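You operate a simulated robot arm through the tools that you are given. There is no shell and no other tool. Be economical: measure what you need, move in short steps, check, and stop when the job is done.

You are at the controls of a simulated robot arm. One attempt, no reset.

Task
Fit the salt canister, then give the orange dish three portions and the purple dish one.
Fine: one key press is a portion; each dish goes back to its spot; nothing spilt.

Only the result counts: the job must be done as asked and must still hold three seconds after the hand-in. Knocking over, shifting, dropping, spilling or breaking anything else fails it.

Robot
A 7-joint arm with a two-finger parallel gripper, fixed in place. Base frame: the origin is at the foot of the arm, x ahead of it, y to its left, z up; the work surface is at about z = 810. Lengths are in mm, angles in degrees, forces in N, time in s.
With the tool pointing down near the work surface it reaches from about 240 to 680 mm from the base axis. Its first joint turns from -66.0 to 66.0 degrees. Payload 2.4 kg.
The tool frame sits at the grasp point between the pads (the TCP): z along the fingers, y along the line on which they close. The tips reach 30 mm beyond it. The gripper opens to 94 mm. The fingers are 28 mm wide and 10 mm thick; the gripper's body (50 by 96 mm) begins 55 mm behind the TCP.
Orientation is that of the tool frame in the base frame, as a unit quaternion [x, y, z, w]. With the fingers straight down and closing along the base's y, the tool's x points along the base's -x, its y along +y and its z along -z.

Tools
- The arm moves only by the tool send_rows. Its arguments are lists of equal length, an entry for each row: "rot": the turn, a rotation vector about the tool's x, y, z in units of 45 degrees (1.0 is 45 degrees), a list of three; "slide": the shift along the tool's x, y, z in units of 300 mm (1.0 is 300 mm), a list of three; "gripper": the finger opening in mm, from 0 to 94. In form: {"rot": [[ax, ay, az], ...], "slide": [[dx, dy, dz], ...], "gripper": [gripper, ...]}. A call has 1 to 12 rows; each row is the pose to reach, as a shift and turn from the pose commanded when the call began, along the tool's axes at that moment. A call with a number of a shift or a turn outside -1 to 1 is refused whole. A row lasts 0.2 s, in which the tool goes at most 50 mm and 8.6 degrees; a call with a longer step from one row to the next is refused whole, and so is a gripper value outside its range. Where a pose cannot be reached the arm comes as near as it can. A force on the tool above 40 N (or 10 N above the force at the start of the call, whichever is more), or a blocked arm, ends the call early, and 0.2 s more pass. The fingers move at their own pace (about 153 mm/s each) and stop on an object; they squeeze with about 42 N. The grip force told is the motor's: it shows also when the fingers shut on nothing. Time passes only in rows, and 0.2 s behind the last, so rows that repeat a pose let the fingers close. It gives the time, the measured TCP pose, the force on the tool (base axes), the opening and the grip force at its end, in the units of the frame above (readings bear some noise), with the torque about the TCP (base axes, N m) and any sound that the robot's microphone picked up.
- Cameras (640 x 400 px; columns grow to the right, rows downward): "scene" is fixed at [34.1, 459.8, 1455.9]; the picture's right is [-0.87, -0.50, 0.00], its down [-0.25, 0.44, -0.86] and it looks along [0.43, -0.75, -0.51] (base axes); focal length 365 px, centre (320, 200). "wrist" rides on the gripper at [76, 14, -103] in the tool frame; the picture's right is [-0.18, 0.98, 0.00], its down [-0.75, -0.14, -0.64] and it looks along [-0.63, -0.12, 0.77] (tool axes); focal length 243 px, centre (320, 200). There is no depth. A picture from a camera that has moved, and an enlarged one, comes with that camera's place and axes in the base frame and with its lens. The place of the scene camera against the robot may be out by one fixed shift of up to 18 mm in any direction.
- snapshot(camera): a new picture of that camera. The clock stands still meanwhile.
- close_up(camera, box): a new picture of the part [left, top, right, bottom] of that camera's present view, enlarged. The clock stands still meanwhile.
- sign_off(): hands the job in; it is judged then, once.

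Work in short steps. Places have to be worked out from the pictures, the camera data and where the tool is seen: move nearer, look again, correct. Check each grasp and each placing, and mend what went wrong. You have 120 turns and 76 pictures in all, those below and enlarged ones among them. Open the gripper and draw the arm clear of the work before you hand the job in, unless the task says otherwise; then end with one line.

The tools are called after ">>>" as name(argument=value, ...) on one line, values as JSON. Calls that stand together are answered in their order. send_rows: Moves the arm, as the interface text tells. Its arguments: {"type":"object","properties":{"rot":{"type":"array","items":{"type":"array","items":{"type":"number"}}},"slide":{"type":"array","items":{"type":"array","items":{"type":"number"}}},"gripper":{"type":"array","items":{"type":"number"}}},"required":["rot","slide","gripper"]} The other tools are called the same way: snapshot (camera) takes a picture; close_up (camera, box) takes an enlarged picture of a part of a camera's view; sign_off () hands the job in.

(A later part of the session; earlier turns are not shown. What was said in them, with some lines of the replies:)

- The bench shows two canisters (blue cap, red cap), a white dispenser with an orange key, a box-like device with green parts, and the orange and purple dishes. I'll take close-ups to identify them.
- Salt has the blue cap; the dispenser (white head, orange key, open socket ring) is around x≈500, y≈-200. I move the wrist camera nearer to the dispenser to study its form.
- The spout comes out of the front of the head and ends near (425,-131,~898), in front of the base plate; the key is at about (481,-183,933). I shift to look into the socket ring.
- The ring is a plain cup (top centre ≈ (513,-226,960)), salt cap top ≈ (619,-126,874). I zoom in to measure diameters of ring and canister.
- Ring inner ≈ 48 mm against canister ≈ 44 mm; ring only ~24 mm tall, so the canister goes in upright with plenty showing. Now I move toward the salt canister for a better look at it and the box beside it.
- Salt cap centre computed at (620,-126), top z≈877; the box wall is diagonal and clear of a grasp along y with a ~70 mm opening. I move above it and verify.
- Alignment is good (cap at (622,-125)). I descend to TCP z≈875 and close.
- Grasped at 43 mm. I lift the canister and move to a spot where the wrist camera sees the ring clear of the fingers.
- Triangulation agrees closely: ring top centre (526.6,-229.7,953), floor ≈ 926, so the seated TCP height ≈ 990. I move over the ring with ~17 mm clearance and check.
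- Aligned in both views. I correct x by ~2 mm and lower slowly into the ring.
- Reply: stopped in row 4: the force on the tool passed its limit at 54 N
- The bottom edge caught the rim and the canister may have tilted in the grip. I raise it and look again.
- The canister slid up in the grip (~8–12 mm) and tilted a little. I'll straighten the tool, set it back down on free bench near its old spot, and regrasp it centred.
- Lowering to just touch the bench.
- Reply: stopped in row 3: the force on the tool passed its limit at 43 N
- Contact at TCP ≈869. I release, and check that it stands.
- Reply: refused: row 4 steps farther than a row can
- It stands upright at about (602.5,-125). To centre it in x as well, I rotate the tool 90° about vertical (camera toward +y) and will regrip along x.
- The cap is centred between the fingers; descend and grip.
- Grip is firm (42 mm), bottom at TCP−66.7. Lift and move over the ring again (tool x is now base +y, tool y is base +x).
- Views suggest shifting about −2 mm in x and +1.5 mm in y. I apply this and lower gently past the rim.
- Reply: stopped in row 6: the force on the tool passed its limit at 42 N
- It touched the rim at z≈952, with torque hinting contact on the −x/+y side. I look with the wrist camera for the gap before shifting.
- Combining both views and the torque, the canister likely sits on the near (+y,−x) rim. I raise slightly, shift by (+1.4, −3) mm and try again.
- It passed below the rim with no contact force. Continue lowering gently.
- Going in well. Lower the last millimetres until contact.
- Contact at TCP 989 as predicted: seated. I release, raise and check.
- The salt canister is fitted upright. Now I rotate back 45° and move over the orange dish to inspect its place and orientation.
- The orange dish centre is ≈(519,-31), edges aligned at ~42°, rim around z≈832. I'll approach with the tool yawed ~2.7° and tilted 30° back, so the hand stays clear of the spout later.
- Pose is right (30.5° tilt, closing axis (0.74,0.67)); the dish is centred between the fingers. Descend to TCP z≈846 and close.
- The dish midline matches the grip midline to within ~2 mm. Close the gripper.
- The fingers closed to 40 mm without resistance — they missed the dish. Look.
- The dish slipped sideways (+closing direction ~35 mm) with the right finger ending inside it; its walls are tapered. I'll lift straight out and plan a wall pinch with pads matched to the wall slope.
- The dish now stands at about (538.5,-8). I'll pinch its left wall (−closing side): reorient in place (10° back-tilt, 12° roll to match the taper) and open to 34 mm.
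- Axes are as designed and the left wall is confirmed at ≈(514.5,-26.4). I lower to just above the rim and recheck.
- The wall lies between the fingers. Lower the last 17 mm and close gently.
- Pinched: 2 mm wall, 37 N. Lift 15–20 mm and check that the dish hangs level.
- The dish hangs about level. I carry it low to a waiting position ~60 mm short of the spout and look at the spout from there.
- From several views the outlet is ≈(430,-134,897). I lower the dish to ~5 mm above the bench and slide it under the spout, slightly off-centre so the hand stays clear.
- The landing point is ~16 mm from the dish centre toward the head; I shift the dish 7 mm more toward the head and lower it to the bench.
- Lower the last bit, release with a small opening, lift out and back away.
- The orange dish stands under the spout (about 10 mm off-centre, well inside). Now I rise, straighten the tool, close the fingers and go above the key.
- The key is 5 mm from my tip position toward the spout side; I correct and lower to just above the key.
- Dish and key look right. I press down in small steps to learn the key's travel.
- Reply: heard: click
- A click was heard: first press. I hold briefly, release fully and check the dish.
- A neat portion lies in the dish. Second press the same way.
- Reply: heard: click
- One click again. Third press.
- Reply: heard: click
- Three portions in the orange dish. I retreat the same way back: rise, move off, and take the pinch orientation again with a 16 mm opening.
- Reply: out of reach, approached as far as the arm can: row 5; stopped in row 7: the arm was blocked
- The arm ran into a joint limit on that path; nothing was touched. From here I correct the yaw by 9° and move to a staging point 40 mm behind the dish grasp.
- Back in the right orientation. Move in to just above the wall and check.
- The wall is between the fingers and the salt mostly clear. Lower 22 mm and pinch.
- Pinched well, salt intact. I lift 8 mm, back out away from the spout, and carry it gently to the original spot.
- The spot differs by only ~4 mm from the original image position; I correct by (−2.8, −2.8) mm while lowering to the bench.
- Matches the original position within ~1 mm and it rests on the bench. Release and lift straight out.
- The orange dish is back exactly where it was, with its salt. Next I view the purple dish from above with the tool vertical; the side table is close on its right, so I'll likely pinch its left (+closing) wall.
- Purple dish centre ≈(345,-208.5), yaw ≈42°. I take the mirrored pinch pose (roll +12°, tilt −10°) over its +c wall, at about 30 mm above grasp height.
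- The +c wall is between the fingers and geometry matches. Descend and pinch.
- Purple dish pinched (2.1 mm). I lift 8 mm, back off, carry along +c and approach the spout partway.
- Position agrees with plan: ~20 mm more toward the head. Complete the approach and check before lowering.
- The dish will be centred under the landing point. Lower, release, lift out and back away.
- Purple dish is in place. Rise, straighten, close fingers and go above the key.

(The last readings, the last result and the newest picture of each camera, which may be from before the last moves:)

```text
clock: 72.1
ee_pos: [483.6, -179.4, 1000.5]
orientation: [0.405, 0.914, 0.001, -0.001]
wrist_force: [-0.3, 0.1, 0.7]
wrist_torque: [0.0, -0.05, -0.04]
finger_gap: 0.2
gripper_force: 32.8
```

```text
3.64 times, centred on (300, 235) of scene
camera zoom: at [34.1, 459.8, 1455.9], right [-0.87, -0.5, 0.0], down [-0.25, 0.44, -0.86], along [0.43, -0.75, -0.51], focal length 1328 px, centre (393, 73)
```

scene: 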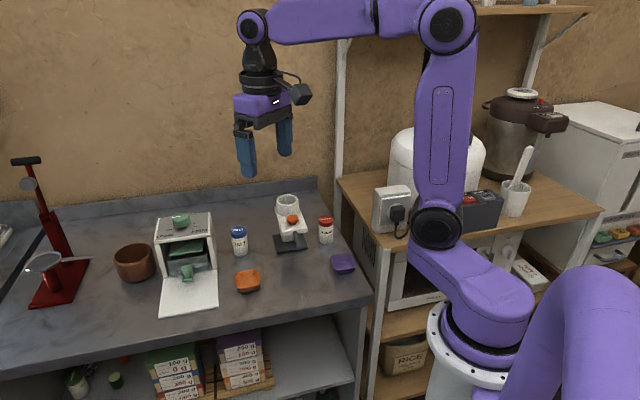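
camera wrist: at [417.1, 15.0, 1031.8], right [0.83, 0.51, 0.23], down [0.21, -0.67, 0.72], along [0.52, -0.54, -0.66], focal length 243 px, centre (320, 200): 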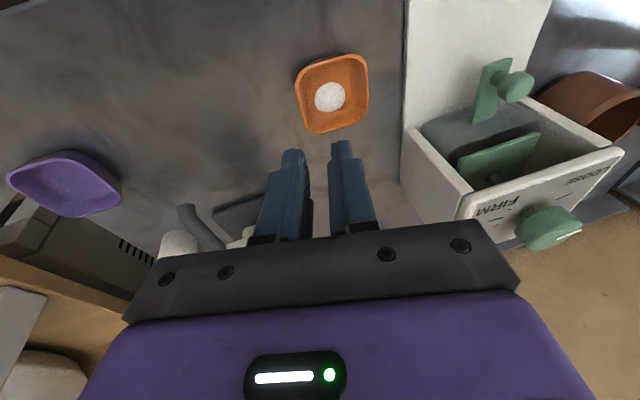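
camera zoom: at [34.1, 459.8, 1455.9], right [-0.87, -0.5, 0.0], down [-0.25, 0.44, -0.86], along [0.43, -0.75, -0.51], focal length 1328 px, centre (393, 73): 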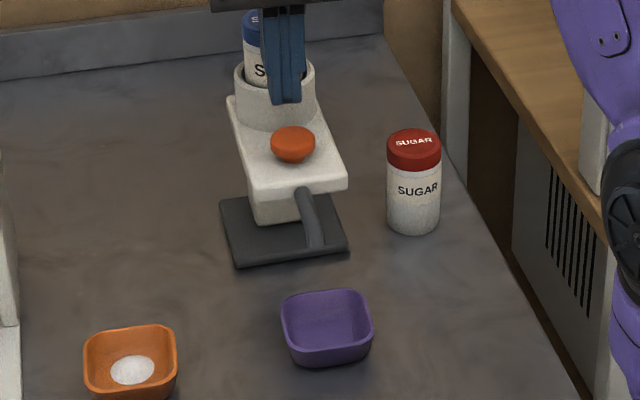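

All in place. Now a single press with the same depth as before.

>>> send_rows(rot=[[0, 0, 0], [0, 0, 0], [0, 0, 0], [0, 0, 0], [0, 0, 0], [0, 0, 0], [0, 0, 0], [0, 0, 0], [0, 0, 0], [0, 0, 0], [0, 0, 0]], slide=[[0.008, -0.009, 0.04], [0.008, -0.009, 0.075], [0.008, -0.009, 0.088], [0.008, -0.009, 0.1], [0.008, -0.009, 0.11], [0.008, -0.009, 0.118], [0.008, -0.009, 0.126], [0.008, -0.009, 0.126], [0.008, -0.009, 0.105], [0.008, -0.009, 0.088], [0.008, -0.009, 0.02]], gripper=[0, 0, 0, 0, 0, 0, 0, 0, 0, 0, 0])

>>> close_up(camera="scene", box=[275, 235, 335, 285])

```text
clock: 74.5
ee_pos: [479.5, -180.3, 995.3]
orientation: [0.405, 0.915, 0.001, -0.002]
wrist_force: [0.3, 0.1, -0.2]
wrist_torque: [-0.01, -0.01, -0.03]
finger_gap: 0.1
gripper_force: 33.1
heard: click
```

```text
8.00 times, centred on (305, 260) of scene
camera zoom: at [34.1, 459.8, 1455.9], right [-0.87, -0.5, 0.0], down [-0.25, 0.44, -0.86], along [0.43, -0.75, -0.51], focal length 2922 px, centre (440, -280)
```

zoom: 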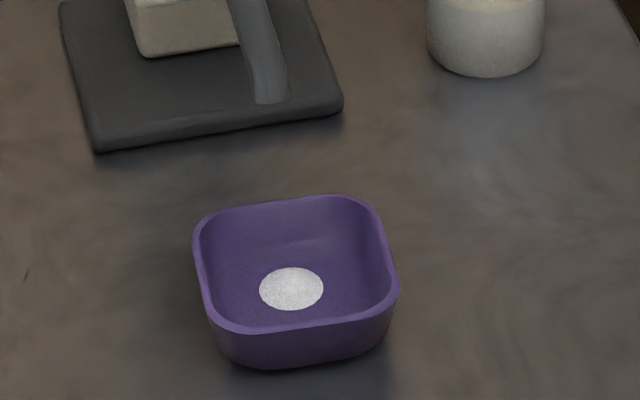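

One portion in the purple dish. Retrace the path back to the pinch staging pose.

>>> send_rows(rot=[[0, 0, 0], [0, 0, 0], [0, 0, 0], [0, 0, 0], [0.0887, -0.0739, -0.0078], [0.1774, -0.1478, -0.0155], [0.2661, -0.2217, -0.0233], [0.2661, -0.2217, -0.0233]], slide=[[0.12, 0.02, -0.015], [0.24, 0.04, -0.015], [0.36, 0.06, -0.015], [0.478, 0.079, -0.015], [0.478, 0.079, 0.12], [0.478, 0.079, 0.26], [0.478, 0.079, 0.4083], [0.478, 0.079, 0.4083]], gripper=[0, 0, 0, 10, 20, 20, 20, 20])

```text
clock: 76.3
ee_pos: [401.0, -61.5, 875.2]
orientation: [0.392, 0.91, -0.131, 0.037]
wrist_force: [-0.2, 0.1, 0.4]
wrist_torque: [0.0, 0.02, 0.0]
finger_gap: 19.9
gripper_force: 0.2
```

Pose is as before. Move in above the wall and check once.

>>> send_rows(rot=[[0, 0, 0], [0, 0, 0], [0, 0, 0]], slide=[[-0.098, 0.0055, 0.019], [-0.196, 0.011, 0.0385], [-0.196, 0.011, 0.0385]], gripper=[20, 20, 20])

>>> close_up(camera="wrist", box=[220, 60, 420, 230])

```text
clock: 77.1
ee_pos: [440.8, -102.9, 871.7]
orientation: [0.392, 0.91, -0.13, 0.036]
wrist_force: [-0.8, 0.2, -0.5]
wrist_torque: [0.02, 0.0, -0.02]
finger_gap: 20.0
gripper_force: 0.0
```

```text
2.35 times, centred on (320, 145) of wrist
camera zoom: at [403.9, -11.9, 956.5], right [0.84, 0.52, -0.17], down [0.44, -0.45, 0.77], along [0.32, -0.73, -0.61], focal length 571 px, centre (320, 329)
```

zoom: 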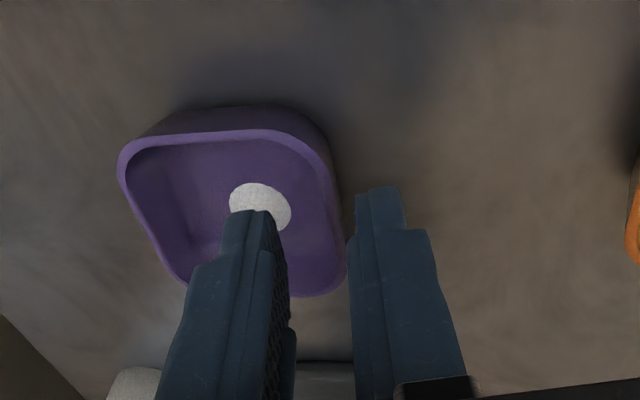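

The wall is between the fingers. Descend with a 1.5 mm correction and pinch.

>>> send_rows(rot=[[0, 0, 0], [0, 0, 0], [0, 0, 0], [0, 0, 0], [0, 0, 0], [0, 0, 0], [0, 0, 0]], slide=[[0.003, 0.009, 0.02], [0.006, 0.015, 0.046], [0.0087, 0.02, 0.0693], [0.0087, 0.02, 0.0693], [0.0087, 0.02, 0.0693], [0.0087, 0.02, 0.0693], [0.0087, 0.02, 0.0693]], gripper=[22, 22, 22, 14, 7, 0, 0])

```text
clock: 78.7
ee_pos: [444.3, -100.9, 850.0]
orientation: [0.393, 0.91, -0.13, 0.036]
wrist_force: [1.0, -0.7, -0.5]
wrist_torque: [0.04, 0.01, -0.01]
finger_gap: 1.9
gripper_force: 36.5
```

Pinched. Carry it back: lift, back off, along −c, then in to its original spot (held ~8 mm up) and compare with the original picture.

>>> send_rows(rot=[[0, 0, 0], [0, 0, 0], [0, 0, 0], [0, 0, 0], [0, 0, 0], [0, 0, 0], [0, 0, 0], [0, 0, 0], [0, 0, 0], [0, 0, 0], [0, 0, 0]], slide=[[-0.0045, -0.0055, -0.0257], [0.061, -0.0055, -0.037], [0.127, -0.0055, -0.0484], [0.1297, -0.0786, -0.0332], [0.1324, -0.1517, -0.018], [0.135, -0.2247, -0.0029], [0.1377, -0.2978, 0.0123], [0.1404, -0.3709, 0.0275], [0.0735, -0.3709, 0.039], [0.0066, -0.3709, 0.0506], [0.0066, -0.3709, 0.0506]], gripper=[0, 0, 0, 0, 0, 0, 0, 0, 0, 0, 0])

>>> close_up(camera="scene", box=[225, 220, 365, 310])

```text
clock: 81.1
ee_pos: [361.1, -175.6, 856.7]
orientation: [0.392, 0.91, -0.13, 0.036]
wrist_force: [0.2, 1.2, -0.8]
wrist_torque: [0.05, 0.0, 0.0]
finger_gap: 2.1
gripper_force: 36.9
```

```text
4.44 times, centred on (295, 265) of scene
camera zoom: at [34.1, 459.8, 1455.9], right [-0.87, -0.5, 0.0], down [-0.25, 0.44, -0.86], along [0.43, -0.75, -0.51], focal length 1623 px, centre (431, -89)
```

zoom: 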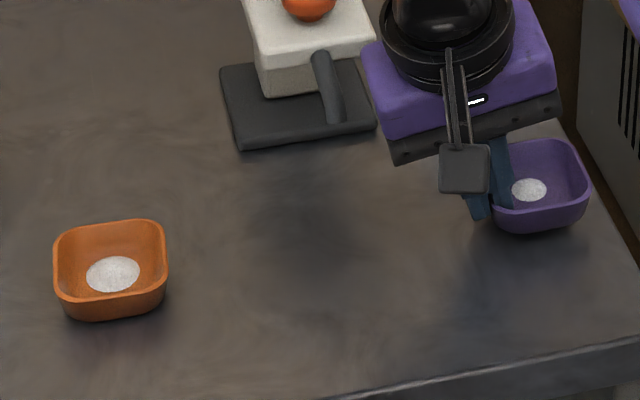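

Within ~2 mm of the original; I correct while lowering onto the bench.

>>> send_rows(rot=[[0, 0, 0], [0, 0, 0], [0, 0, 0], [0, 0, 0]], slide=[[0.001, -0.004, 0.005], [0.0015, -0.003, 0.014], [0.002, -0.0024, 0.0227], [0.002, -0.0024, 0.0227]], gripper=[0, 0, 0, 0])

```text
clock: 82.1
ee_pos: [359.6, -178.4, 850.6]
orientation: [0.391, 0.91, -0.13, 0.035]
wrist_force: [0.5, -0.1, -0.9]
wrist_torque: [0.05, 0.02, 0.01]
finger_gap: 1.8
gripper_force: 36.5
```

Release and lift straight out, then look.

>>> send_rows(rot=[[0, 0, 0], [0, 0, 0], [0, 0, 0], [0, 0, 0], [0, 0, 0], [0, 0, 0], [0, 0, 0], [0, 0, 0]], slide=[[0.0006, 0.0007, 0.0032], [0.0006, 0.0007, 0.0032], [0.0006, 0.0007, 0.0032], [-0.0028, -0.0034, -0.016], [-0.0111, -0.0138, -0.064], [-0.0334, -0.0413, -0.193], [-0.0557, -0.0689, -0.3217], [-0.0557, -0.0689, -0.3217]], gripper=[0, 7, 14, 14, 14, 14, 14, 14])

>>> close_up(camera="scene", box=[225, 220, 365, 310])

```text
clock: 83.9
ee_pos: [360.2, -179.8, 953.0]
orientation: [0.393, 0.91, -0.13, 0.035]
wrist_force: [0.8, 0.1, -0.5]
wrist_torque: [0.01, 0.0, 0.01]
finger_gap: 13.9
gripper_force: 0.1
```

```text
4.44 times, centred on (295, 265) of scene
camera zoom: at [34.1, 459.8, 1455.9], right [-0.87, -0.5, 0.0], down [-0.25, 0.44, -0.86], along [0.43, -0.75, -0.51], focal length 1623 px, centre (431, -89)
```

zoom: 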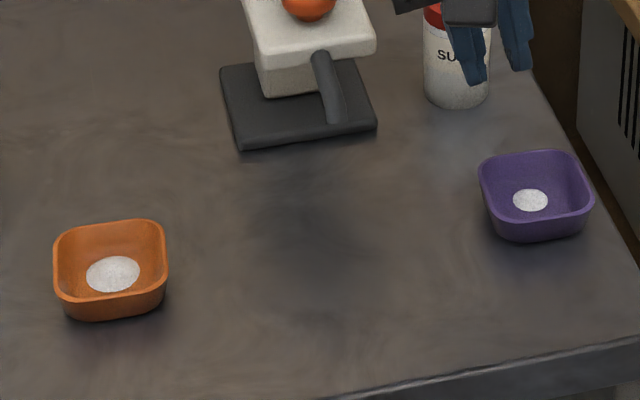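

Both dishes are back on their spots with their salt. I raise the arm clear and open the gripper, then take a last look.

>>> send_rows(rot=[[0, 0, 0], [0, 0, 0], [0, 0, 0], [0, 0, 0], [0, 0, 0]], slide=[[-0.02, -0.025, -0.12], [-0.04, -0.05, -0.24], [-0.06, -0.075, -0.36], [-0.08, -0.1, -0.48], [-0.08, -0.1, -0.48]], gripper=[30, 60, 94, 94, 94])

>>> snapshot(camera="scene")

```text
clock: 85.1
ee_pos: [360.1, -176.5, 1099.5]
orientation: [0.392, 0.91, -0.13, 0.036]
wrist_force: [0.6, 0.7, 0.0]
wrist_torque: [0.04, 0.01, 0.0]
finger_gap: 94.1
gripper_force: 0.0
```

```text
1 pictures are left
```

scene: 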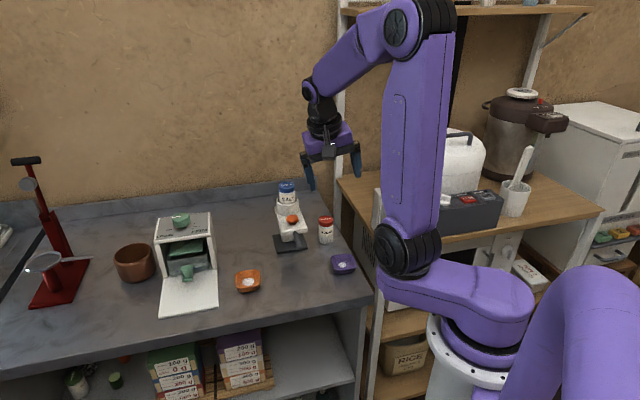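

Everything is in place, and the arm is clear with the gripper open, so I hand the job in.

>>> sign_off()

```text
The job is handed in.
```

The salt canister is fitted in the dispenser, the orange dish has three portions and the purple dish one; both are back within about 1 mm of their spots, and the pictures show no salt outside the dishes. While I was first trying to grip the orange dish (then empty), it slid about 30 mm; I put it back on its spot.
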